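You operate a simulated robot arm through the tools that you are given. There is no shell and no other tool. Be economical: measure what you need, move in short steps, check, and stop when the job is done.

Carry out the task below with a simulated robot arm. There is one attempt and no reset: what you move stays moved.

TASK
On the dresser top, make the window pad and the shim change places.

It is judged by the outcome, as a careful person would: the job done as asked, and still so three seconds after it is handed in. It fails if anything else is knocked over, pushed out of place, dropped, spilled or broken.

THE ROBOT
A 7-joint arm with a two-finger parallel gripper, fixed in place. Base frame: the origin is at the foot of the arm, x ahead of it, y to its left, z up; the work surface is at about z = 0.93. Lengths are in m, angles in degrees, forces in N, time in s.
With the tool pointing down near the work surface it reaches from about 0.22 to 0.68 m from the base axis. Its first joint turns from -66.0 to 66.0 degrees. Payload 2.4 kg.
Tool frame: the origin (TCP) lies between the finger pads and is the grasp point; the fingertips stand 0.03 m ahead of it; z points along the fingers, y is the line along which they close. The gripper opens to 0.094 m. The fingers are 0.028 m wide and 0.01 m thick; the gripper's body (0.05 by 0.096 m) begins 0.055 m behind the TCP.
Orientation is told as [roll, pitch, yaw] about the base's x, y, z axes, in that order, counted from this pose: with the fingers straight down and closing along the base's y, the tool's x points along the base's -x, its y along +y and its z along -z.

THE INTERFACE
- The arm moves only by the tool servo_tool. Its argument "plan" is a list of rows, each an object of numbers (a shift or turn left out is 0, a gripper value left out holds the last): "tx", "ty", "tz": the shift along the tool's x, y, z in m; "rx", "ry", "rz": the turn, a rotation vector about the tool's x, y, z in rad; "grip": the finger opening in m, from 0 to 0.094. In form: [{"tx": .., "ty": .., "tz": .., "rx": .., "ry": .., "rz": .., "grip": ..}, ...]. A call has 1 to 20 rows; each row is the pose to reach, as a shift and turn from the pose commanded when the call began, along the tool's axes at that moment. A row lasts 0.2 s, in which the tool goes at most 0.05 m and 8.6 degrees; a call with a longer step from one row to the next is refused whole, and so is a gripper value outside its range. A pose out of reach is approached as far as the arm can. The call stops where the force on the tool passes 40 N (or 10 N more than at its start, if that is more) or the arm is blocked; 0.2 s more then pass. The fingers move at their own pace (about 0.153 m/s each) and stop on an object; they squeeze with about 34 N. The grip force told is the motor's: it shows also when the fingers shut on nothing. Time passes only in rows, and 0.2 s behind the last, so rows that repeat a pose let the fingers close. It gives the time, the measured TCP pose, the force on the tool (base axes), the opening and the grip force at its end, in the units of the frame above (readings bear some noise).
- Cameras (640 x 400 px; columns grow to the right, rows downward): "scene" is fixed at [0.04, 0.4738, 1.4481]; the picture's right is [-0.73, -0.68, 0.00], its down [-0.36, 0.39, -0.85] and it looks along [0.58, -0.62, -0.53] (base axes); focal length 369 px, centre (320, 200). "wrist" rides on the gripper at [-0.037, 0, -0.058] in the tool frame; the picture's right is [0.00, -1.00, 0.00], its down [0.97, 0.00, -0.24] and it looks along [0.24, 0.00, 0.97] (tool axes); focal length 218 px, centre (320, 200).
- camera(camera): a new picture of that camera. No time passes.
- measure_at(camera, pixels): for up to 12 pixels [column, row] of the newest picture of that camera ("zoom" is the newest enlarged one), the place [x, y, z] in the base frame of the surface seen there, good to about 0.002 m. No time passes.
- zoom(camera, box): a new picture of the part [left, top, right, bottom] of that camera's present view, enlarged. No time passes.
- close_job(): hands the job in; it is judged then, once.

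Work in short steps. Measure before you move; look again where a grasp or a placing could have gone wrong, and mend it. You have 80 turns and 38 pictures in all, the two below and enlarged ones among them. Open the gripper and draw the arm clear of the work before you hand the job in, unless the task says otherwise; then end with one line.

The tools are called after ">>>" by a JSON object that holds its "name" and its "arguments". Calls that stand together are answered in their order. servo_tool: Moves the arm, as the interface text tells. Its arguments: {"type":"object","properties":{"plan":{"type":"array","items":{"type":"object","properties":{"tx":{"type":"number"},"ty":{"type":"number"},"tz":{"type":"number"},"rx":{"type":"number"},"ry":{"type":"number"},"rz":{"type":"number"},"grip":{"type":"number"}}}}},"required":["plan"]} The other tools are called the same way: camera (camera) takes a picture; measure_at (camera, pixels) gives the place of the surface under pixels of a picture; zoom (camera, box) takes an enlarged picture of a part of a camera's view; close_job () hands the job in.

At the start:

```text
time: 0.0
eef_pos: [0.3632, -0.067, 1.1778]
tcp_rot: [0.0, -0.1, 0.1]
wrist_force: [0.1, 0.2, 0.0]
opening: 0.094
grip_force: 0.0
```

scene: 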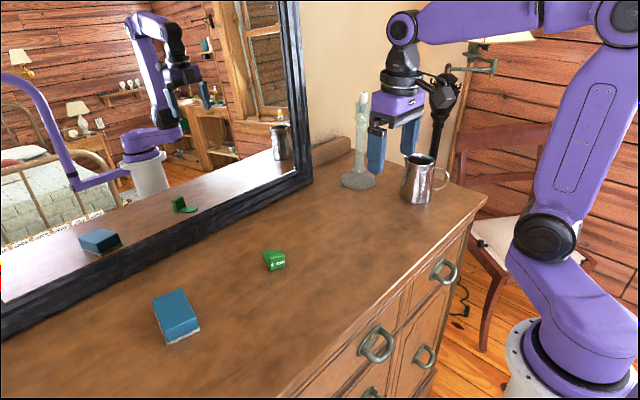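
wrist: 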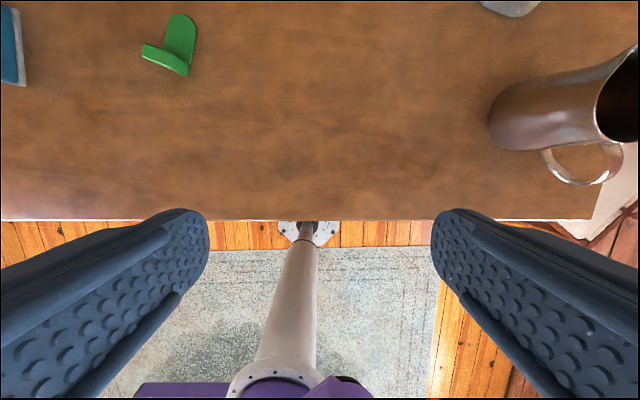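

The blue pad is around (177,315) and the green shim around (274,260) in the scene picture. I'll enlarge the area to measure both.

>>> {"name": "zoom", "arguments": {"camera": "scene", "box": [130, 230, 310, 350]}}

>>> {"name": "measure_at", "arguments": {"camera": "wrist", "pixels": [[180, 20], [168, 50], [185, 60], [145, 50], [182, 70], [12, 50], [22, 50], [100, 100]]}}

```text
3.33 times, centred on (220, 290) of scene
```

zoom: 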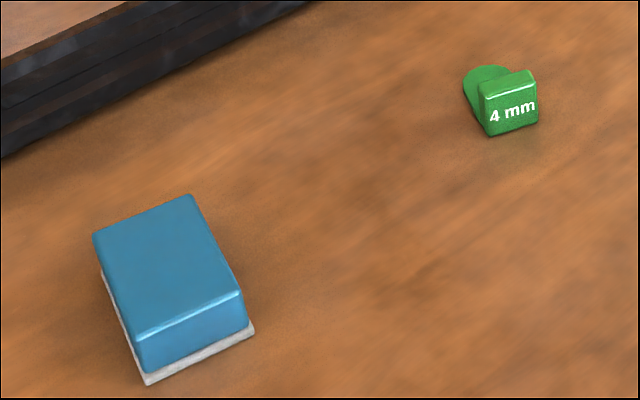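

```text
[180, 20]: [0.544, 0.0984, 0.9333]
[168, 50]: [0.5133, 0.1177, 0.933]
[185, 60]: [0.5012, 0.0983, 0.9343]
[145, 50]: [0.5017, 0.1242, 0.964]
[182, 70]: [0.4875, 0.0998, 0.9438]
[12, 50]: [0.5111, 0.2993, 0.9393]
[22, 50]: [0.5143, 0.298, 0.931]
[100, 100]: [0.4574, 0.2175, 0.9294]
```

>>> {"name": "measure_at", "arguments": {"camera": "zoom", "pixels": [[95, 237], [188, 197], [240, 292], [136, 333], [148, 382], [253, 328], [482, 88], [532, 73], [490, 133], [537, 123], [485, 68], [168, 265]]}}

```text
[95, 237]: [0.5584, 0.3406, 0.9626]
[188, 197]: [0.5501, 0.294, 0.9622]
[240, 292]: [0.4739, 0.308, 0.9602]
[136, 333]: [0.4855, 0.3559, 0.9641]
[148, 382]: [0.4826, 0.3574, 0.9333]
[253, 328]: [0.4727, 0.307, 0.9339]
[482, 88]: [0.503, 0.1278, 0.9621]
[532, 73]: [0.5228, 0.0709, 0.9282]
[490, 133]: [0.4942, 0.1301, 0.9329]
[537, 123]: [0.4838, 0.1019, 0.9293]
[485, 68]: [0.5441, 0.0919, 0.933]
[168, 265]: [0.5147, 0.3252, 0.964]
```

Pad centre is about (0.517, 0.325), yaw about -11°, top at 0.963. The shim is an L, with its wall near (0.49, 0.116) and yaw about -20°. I'll check the mirror clearance and move above the shim.

>>> {"name": "measure_at", "arguments": {"camera": "scene", "pixels": [[60, 318], [60, 290], [150, 265], [150, 240], [230, 215], [310, 180]]}}

>>> {"name": "servo_tool", "arguments": {"plan": [{"tx": -0.023, "ty": 0.03, "tz": 0.01, "rz": 0.06}, {"tx": -0.047, "ty": 0.06, "tz": 0.02, "rz": 0.12}, {"tx": -0.07, "ty": 0.09, "tz": 0.03, "rz": 0.18}, {"tx": -0.093, "ty": 0.12, "tz": 0.04, "rz": 0.24}, {"tx": -0.117, "ty": 0.15, "tz": 0.05, "rz": 0.3}, {"tx": -0.14, "ty": 0.177, "tz": 0.06, "rz": 0.349}, {"tx": -0.14, "ty": 0.177, "tz": 0.06, "rz": 0.349}]}}

>>> {"name": "camera", "arguments": {"camera": "wrist"}}

```text
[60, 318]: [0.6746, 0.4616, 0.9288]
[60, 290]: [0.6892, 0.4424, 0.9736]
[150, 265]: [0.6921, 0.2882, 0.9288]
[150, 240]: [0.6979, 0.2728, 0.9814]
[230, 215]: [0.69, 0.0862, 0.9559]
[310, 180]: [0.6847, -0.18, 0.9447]
```

```text
time: 1.6
eef_pos: [0.5056, 0.1125, 1.1178]
tcp_rot: [-0.1, 0.1, -20.0]
wrist_force: [0.5, -0.3, 0.2]
opening: 0.094
grip_force: 0.1
```

```text
34 pictures are left
```

wrist: 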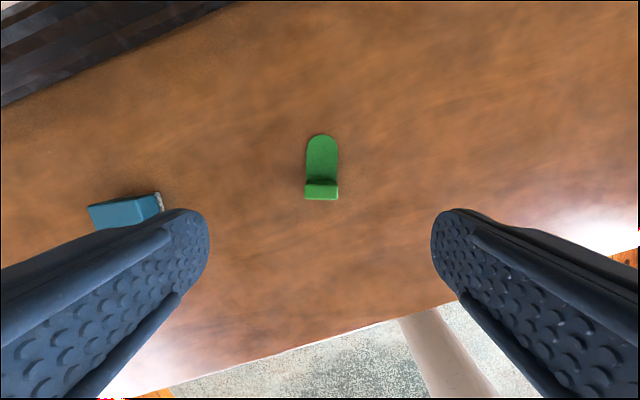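

The shim is aligned with the tool (wall at (321,190), round end at (321,136)). I'll measure its edges.

>>> {"name": "measure_at", "arguments": {"camera": "wrist", "pixels": [[321, 137], [308, 165], [337, 165], [308, 189], [336, 189], [321, 183], [321, 197], [321, 190], [322, 160]]}}

>>> {"name": "zoom", "arguments": {"camera": "wrist", "box": [270, 120, 370, 220]}}

```text
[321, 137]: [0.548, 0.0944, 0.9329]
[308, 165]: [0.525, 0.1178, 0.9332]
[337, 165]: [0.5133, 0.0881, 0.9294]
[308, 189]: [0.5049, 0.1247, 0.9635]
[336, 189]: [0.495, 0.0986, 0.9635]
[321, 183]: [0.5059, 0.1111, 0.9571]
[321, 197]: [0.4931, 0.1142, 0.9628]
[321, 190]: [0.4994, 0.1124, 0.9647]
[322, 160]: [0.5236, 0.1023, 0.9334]
```

```text
4.00 times, centred on (320, 170) of wrist
```

zoom: 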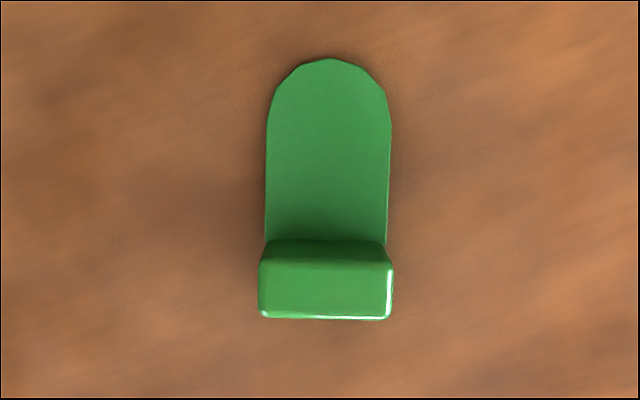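

The shim runs from (0.492,0.115) to (0.548,0.094), so its centre is (0.520,0.105), and the tool is centred laterally over its wall. I'll descend and grip across the width.

>>> {"name": "servo_tool", "arguments": {"plan": [{"tz": 0.04}, {"tz": 0.08}, {"tz": 0.115}, {"tz": 0.14}, {"tz": 0.153}, {"tz": 0.153}, {"tz": 0.153, "grip": 0.06}, {"tz": 0.153, "grip": 0.04}, {"tz": 0.153, "grip": 0.0}, {"tz": 0.153, "grip": 0.0}, {"tz": 0.153, "grip": 0.0}]}}

>>> {"name": "camera", "arguments": {"camera": "wrist"}}

```text
time: 4.0
eef_pos: [0.5024, 0.112, 0.9637]
tcp_rot: [0.0, 0.0, -20.0]
wrist_force: [-0.4, -1.0, -0.5]
opening: 0.0352
grip_force: 34.0
```

```text
32 pictures are left
```

wrist: 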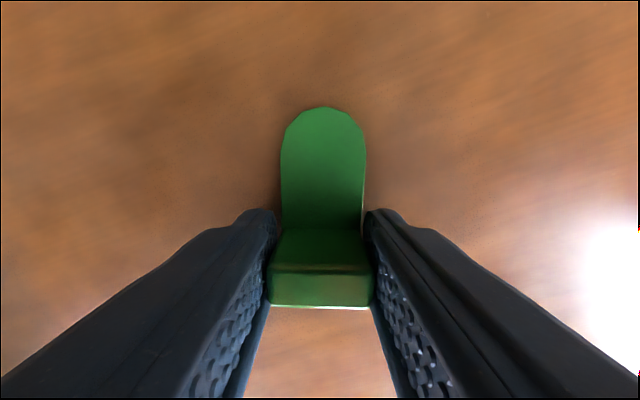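

Held at 0.035 opening. I'll lift it 0.06 and shift 0.107 in +y to a free spot midway, lower and release.

>>> {"name": "servo_tool", "arguments": {"plan": [{"tz": -0.03}, {"tz": -0.06}, {"tx": 0.012, "ty": 0.033, "tz": -0.06}, {"tx": 0.024, "ty": 0.067, "tz": -0.06}, {"tx": 0.0366, "ty": 0.1005, "tz": -0.06}, {"tx": 0.0366, "ty": 0.1005, "tz": -0.06}, {"tx": 0.0366, "ty": 0.1005, "tz": -0.03}, {"tx": 0.0366, "ty": 0.1005, "tz": -0.01}, {"tx": 0.0366, "ty": 0.1005, "tz": -0.001}, {"tx": 0.0366, "ty": 0.1005, "tz": 0.0}, {"tx": 0.0366, "ty": 0.1005, "tz": 0.0}]}}

```text
time: 6.4
eef_pos: [0.5034, 0.2177, 0.9634]
tcp_rot: [0.0, 0.0, -20.1]
wrist_force: [0.7, 0.0, 0.5]
opening: 0.0352
grip_force: 34.3
```

The shim is at the temporary spot. I'll release, rise and go above the pad with yaw -11°.

>>> {"name": "servo_tool", "arguments": {"plan": [{"grip": 0.06}, {"grip": 0.06}, {"tz": -0.04, "grip": 0.06}, {"tz": -0.08}, {"tz": -0.12, "grip": 0.094}, {"tx": 0.008, "ty": 0.035, "tz": -0.14, "rz": -0.05}, {"tx": 0.016, "ty": 0.07, "tz": -0.15, "rz": -0.1}, {"tx": 0.0238, "ty": 0.1063, "tz": -0.15, "rz": -0.157}, {"tx": 0.0238, "ty": 0.1063, "tz": -0.15, "rz": -0.157}]}}

>>> {"name": "camera", "arguments": {"camera": "wrist"}}

```text
time: 8.4
eef_pos: [0.5165, 0.3266, 1.115]
tcp_rot: [0.0, 0.0, -11.0]
wrist_force: [-0.2, 0.1, -0.5]
opening: 0.0938
grip_force: 0.1
```

```text
31 pictures are left
```

wrist: 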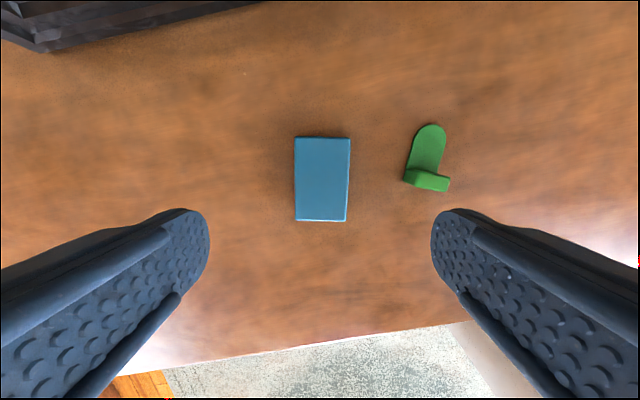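

>>> {"name": "measure_at", "arguments": {"camera": "wrist", "pixels": [[297, 139], [347, 141], [297, 217], [344, 217], [322, 178], [298, 178], [346, 178]]}}

>>> {"name": "zoom", "arguments": {"camera": "wrist", "box": [260, 120, 380, 240]}}

```text
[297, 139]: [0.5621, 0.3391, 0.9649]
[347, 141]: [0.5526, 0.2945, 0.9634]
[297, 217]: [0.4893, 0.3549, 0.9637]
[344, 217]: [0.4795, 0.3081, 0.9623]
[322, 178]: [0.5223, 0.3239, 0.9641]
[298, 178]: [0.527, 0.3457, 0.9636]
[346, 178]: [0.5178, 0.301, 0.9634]
```

```text
3.33 times, centred on (320, 180) of wrist
```

zoom: 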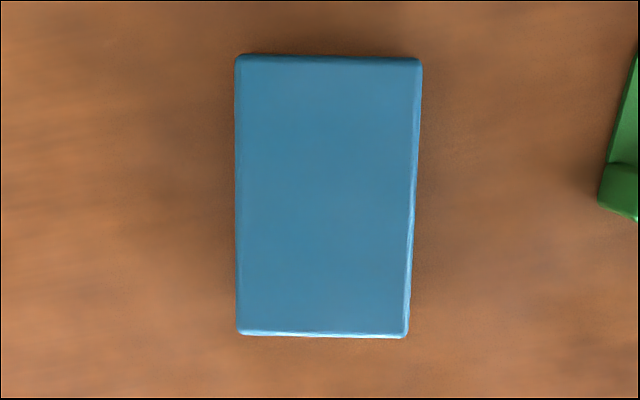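

Pad centre is (0.521,0.324), aligned with the tool. I'll descend and grip it across its width.

>>> {"name": "servo_tool", "arguments": {"plan": [{"tx": -0.004, "tz": 0.04}, {"tx": -0.004, "tz": 0.08}, {"tx": -0.004, "tz": 0.115}, {"tx": -0.004, "tz": 0.14}, {"tx": -0.004, "tz": 0.149}, {"tx": -0.004, "tz": 0.149}, {"tx": -0.004, "tz": 0.149, "grip": 0.07}, {"tx": -0.004, "tz": 0.149, "grip": 0.055}, {"tx": -0.004, "tz": 0.149, "grip": 0.02}, {"tx": -0.004, "tz": 0.149, "grip": 0.02}, {"tx": -0.004, "tz": 0.149, "grip": 0.02}]}}

>>> {"name": "camera", "arguments": {"camera": "wrist"}}

>>> {"name": "camera", "arguments": {"camera": "scene"}}

```text
time: 10.8
eef_pos: [0.5209, 0.3256, 0.965]
tcp_rot: [0.0, 0.0, -10.9]
wrist_force: [-0.8, 0.1, -0.9]
opening: 0.0589
grip_force: 34.3
```

```text
29 pictures are left
```

wrist: 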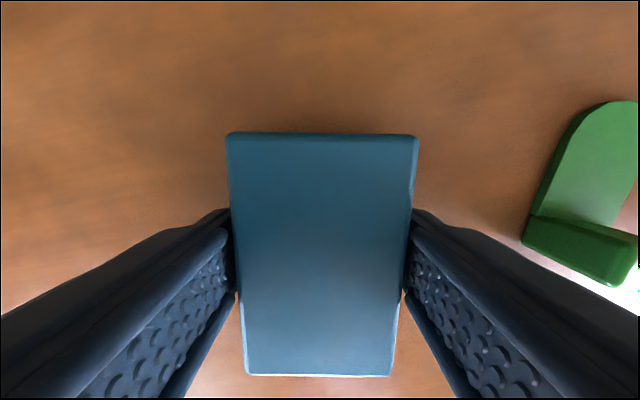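

```text
28 pictures are left
```

scene: 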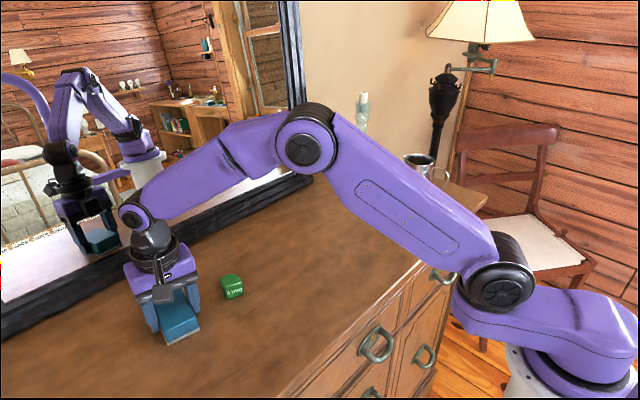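

The pad is held (opening 0.059). I'll lift it 0.09, carry it over to (0.520,0.105) and lower to the same height.

>>> {"name": "servo_tool", "arguments": {"plan": [{"tz": -0.03}, {"tz": -0.06}, {"tz": -0.09}, {"tx": -0.007, "ty": -0.036, "tz": -0.09}, {"tx": -0.014, "ty": -0.072, "tz": -0.09}, {"tx": -0.021, "ty": -0.108, "tz": -0.09}, {"tx": -0.027, "ty": -0.144, "tz": -0.09}, {"tx": -0.034, "ty": -0.18, "tz": -0.09}, {"tx": -0.041, "ty": -0.2152, "tz": -0.09}, {"tx": -0.041, "ty": -0.2152, "tz": -0.09}]}}

>>> {"name": "camera", "arguments": {"camera": "scene"}}

```text
time: 13.0
eef_pos: [0.5192, 0.1066, 1.0557]
tcp_rot: [0.0, 0.0, -11.0]
wrist_force: [0.1, 0.3, -0.3]
opening: 0.0585
grip_force: 34.1
```

```text
27 pictures are left
```

scene: 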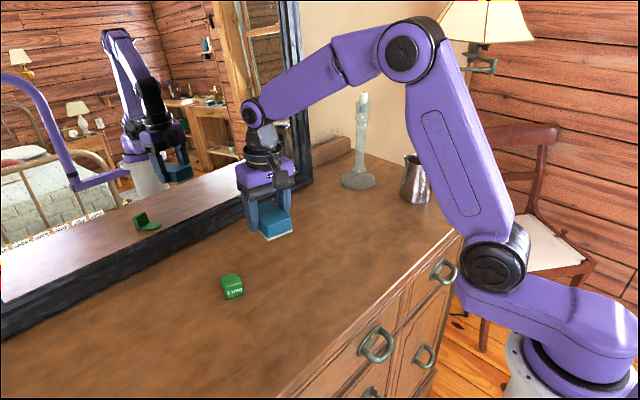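

The pad is held level over the shim's old spot. I'll lower it, release, rise, then go above the shim at yaw -20°.

>>> {"name": "servo_tool", "arguments": {"plan": [{"tz": 0.035}, {"tz": 0.065}, {"tz": 0.083}, {"tz": 0.09}, {"tz": 0.09}, {"tz": 0.09, "grip": 0.075}, {"tz": 0.09, "grip": 0.085}, {"tz": 0.09, "grip": 0.085}, {"tz": 0.05, "grip": 0.085}, {"tz": 0.01}, {"tz": -0.03}, {"tz": -0.06}]}}

>>> {"name": "camera", "arguments": {"camera": "wrist"}}

```text
time: 15.6
eef_pos: [0.5199, 0.1048, 1.1156]
tcp_rot: [0.0, 0.0, -11.0]
wrist_force: [0.3, -0.9, 0.7]
opening: 0.085
grip_force: 0.1
```

```text
26 pictures are left
```

wrist: 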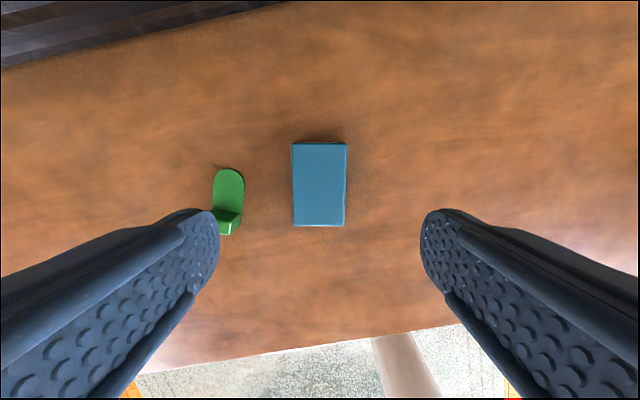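

The pad is down in place. I'll check its position and move above the shim.

>>> {"name": "measure_at", "arguments": {"camera": "wrist", "pixels": [[294, 145], [345, 146], [295, 223], [342, 223], [320, 184]]}}

>>> {"name": "servo_tool", "arguments": {"plan": [{"tx": 0.01, "ty": 0.027, "rz": 0.04}, {"tx": 0.019, "ty": 0.054, "rz": 0.08}, {"tx": 0.029, "ty": 0.08, "rz": 0.12}, {"tx": 0.038, "ty": 0.1068, "rz": 0.157}, {"tx": 0.038, "ty": 0.1068, "rz": 0.157}]}}

>>> {"name": "camera", "arguments": {"camera": "wrist"}}

```text
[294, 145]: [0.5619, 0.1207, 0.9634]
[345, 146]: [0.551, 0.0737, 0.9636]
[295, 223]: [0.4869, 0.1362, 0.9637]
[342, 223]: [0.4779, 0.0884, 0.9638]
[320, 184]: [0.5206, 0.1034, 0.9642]
```

```text
time: 16.8
eef_pos: [0.5022, 0.2169, 1.1153]
tcp_rot: [0.1, 0.0, -20.0]
wrist_force: [-0.3, 0.4, 0.4]
opening: 0.0851
grip_force: 0.0
```

```text
25 pictures are left
```

wrist: 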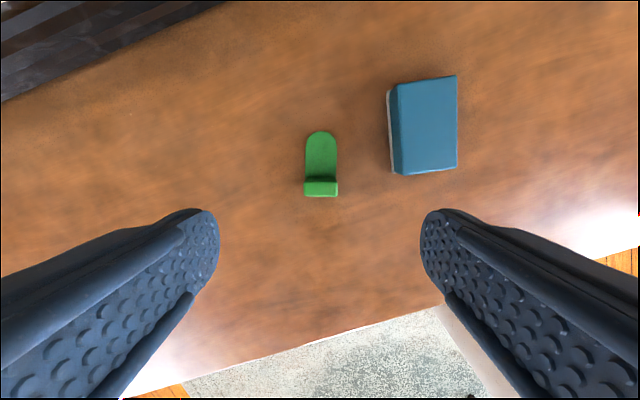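

The pad is centred at (0.519,0.105), and the shim is centred under the tool. I'll descend, grip, and carry it to (0.521,0.324).

>>> {"name": "servo_tool", "arguments": {"plan": [{"tz": 0.04}, {"tz": 0.08}, {"tz": 0.115}, {"tz": 0.14}, {"tz": 0.151}, {"tz": 0.151}, {"tz": 0.151, "grip": 0.06}, {"tz": 0.151, "grip": 0.04}, {"tz": 0.151, "grip": 0.0}, {"tz": 0.151, "grip": 0.0}, {"tz": 0.151, "grip": 0.0}]}}

>>> {"name": "servo_tool", "arguments": {"plan": [{"tz": -0.03}, {"tz": -0.06}, {"tx": 0.012, "ty": 0.035, "tz": -0.06}, {"tx": 0.025, "ty": 0.07, "tz": -0.06}, {"tx": 0.0374, "ty": 0.1056, "tz": -0.06}, {"tx": 0.0374, "ty": 0.1056, "tz": -0.06}, {"tx": 0.0374, "ty": 0.1056, "tz": -0.03}, {"tx": 0.0374, "ty": 0.1056, "tz": -0.01}, {"tx": 0.0374, "ty": 0.1056, "tz": -0.001}, {"tx": 0.0374, "ty": 0.1056, "tz": 0.0}, {"tx": 0.0374, "ty": 0.1056, "tz": 0.0}]}}

>>> {"name": "camera", "arguments": {"camera": "wrist"}}

```text
time: 19.2
eef_pos: [0.5015, 0.2187, 0.9646]
tcp_rot: [0.0, 0.0, -20.0]
wrist_force: [0.5, 0.3, -0.1]
opening: 0.0354
grip_force: 33.7
```

```text
time: 21.6
eef_pos: [0.5031, 0.3317, 0.9647]
tcp_rot: [0.0, 0.0, -20.0]
wrist_force: [-2.9, 0.1, 6.0]
opening: 0.0353
grip_force: 34.4
```

```text
24 pictures are left
```

wrist: 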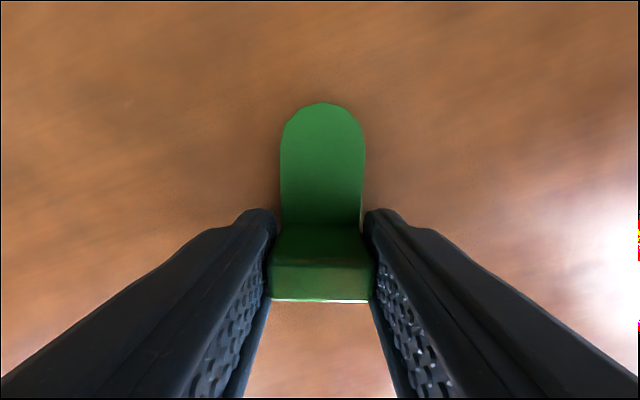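

The shim is touching down lightly (6 N). I'll release and draw the arm up and away toward the base.

>>> {"name": "servo_tool", "arguments": {"plan": [{"grip": 0.05}, {"grip": 0.06}, {"grip": 0.06}, {"tz": -0.04, "grip": 0.06}, {"tz": -0.08}, {"tz": -0.12}, {"tz": -0.16}, {"tx": 0.03, "ty": -0.03, "tz": -0.18}, {"tx": 0.06, "ty": -0.06, "tz": -0.2}, {"tx": 0.09, "ty": -0.09, "tz": -0.2}, {"tx": 0.11, "ty": -0.12, "tz": -0.2}]}}

>>> {"name": "camera", "arguments": {"camera": "scene"}}

>>> {"name": "camera", "arguments": {"camera": "wrist"}}

```text
time: 24.0
eef_pos: [0.3584, 0.2544, 1.1676]
tcp_rot: [0.0, 0.0, -20.0]
wrist_force: [-0.1, -0.3, -0.4]
opening: 0.0599
grip_force: 0.0
```

```text
23 pictures are left
```

scene: 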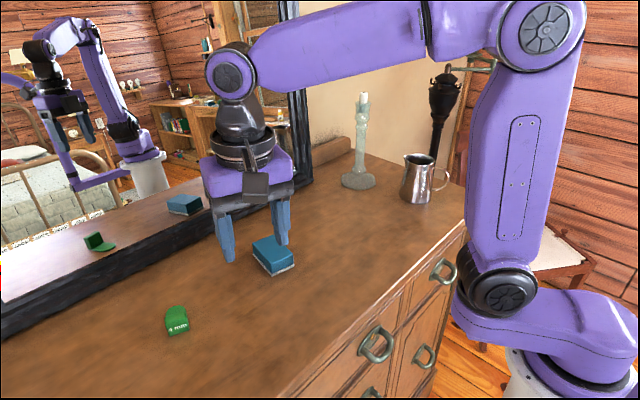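

```text
22 pictures are left
```

wrist: 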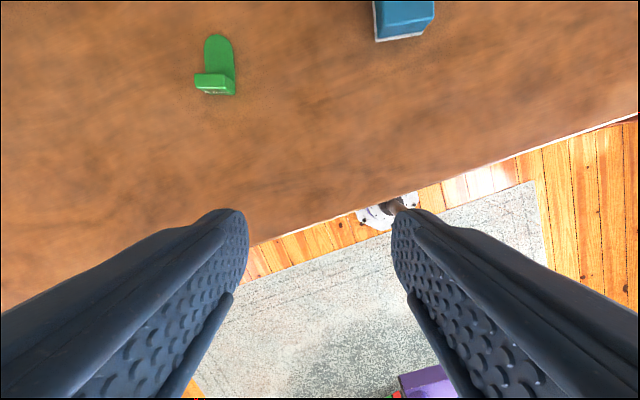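

>>> {"name": "measure_at", "arguments": {"camera": "wrist", "pixels": [[216, 36], [218, 55], [235, 93], [198, 82], [213, 79]]}}

```text
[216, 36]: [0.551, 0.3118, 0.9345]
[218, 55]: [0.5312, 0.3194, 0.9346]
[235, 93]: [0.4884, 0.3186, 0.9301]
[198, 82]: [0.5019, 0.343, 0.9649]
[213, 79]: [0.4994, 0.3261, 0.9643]
```

The shim is centred near (0.522,0.322) and the pad at (0.519,0.105). Both are upright, nothing else has moved and the arm is clear, so I'm handing it in.

>>> {"name": "close_job", "arguments": {}}

```text
The job is handed in.
```

The window pad and the shim have changed places on the dresser top: each now sits within about 3 mm of where the other was, and each keeps its own orientation.
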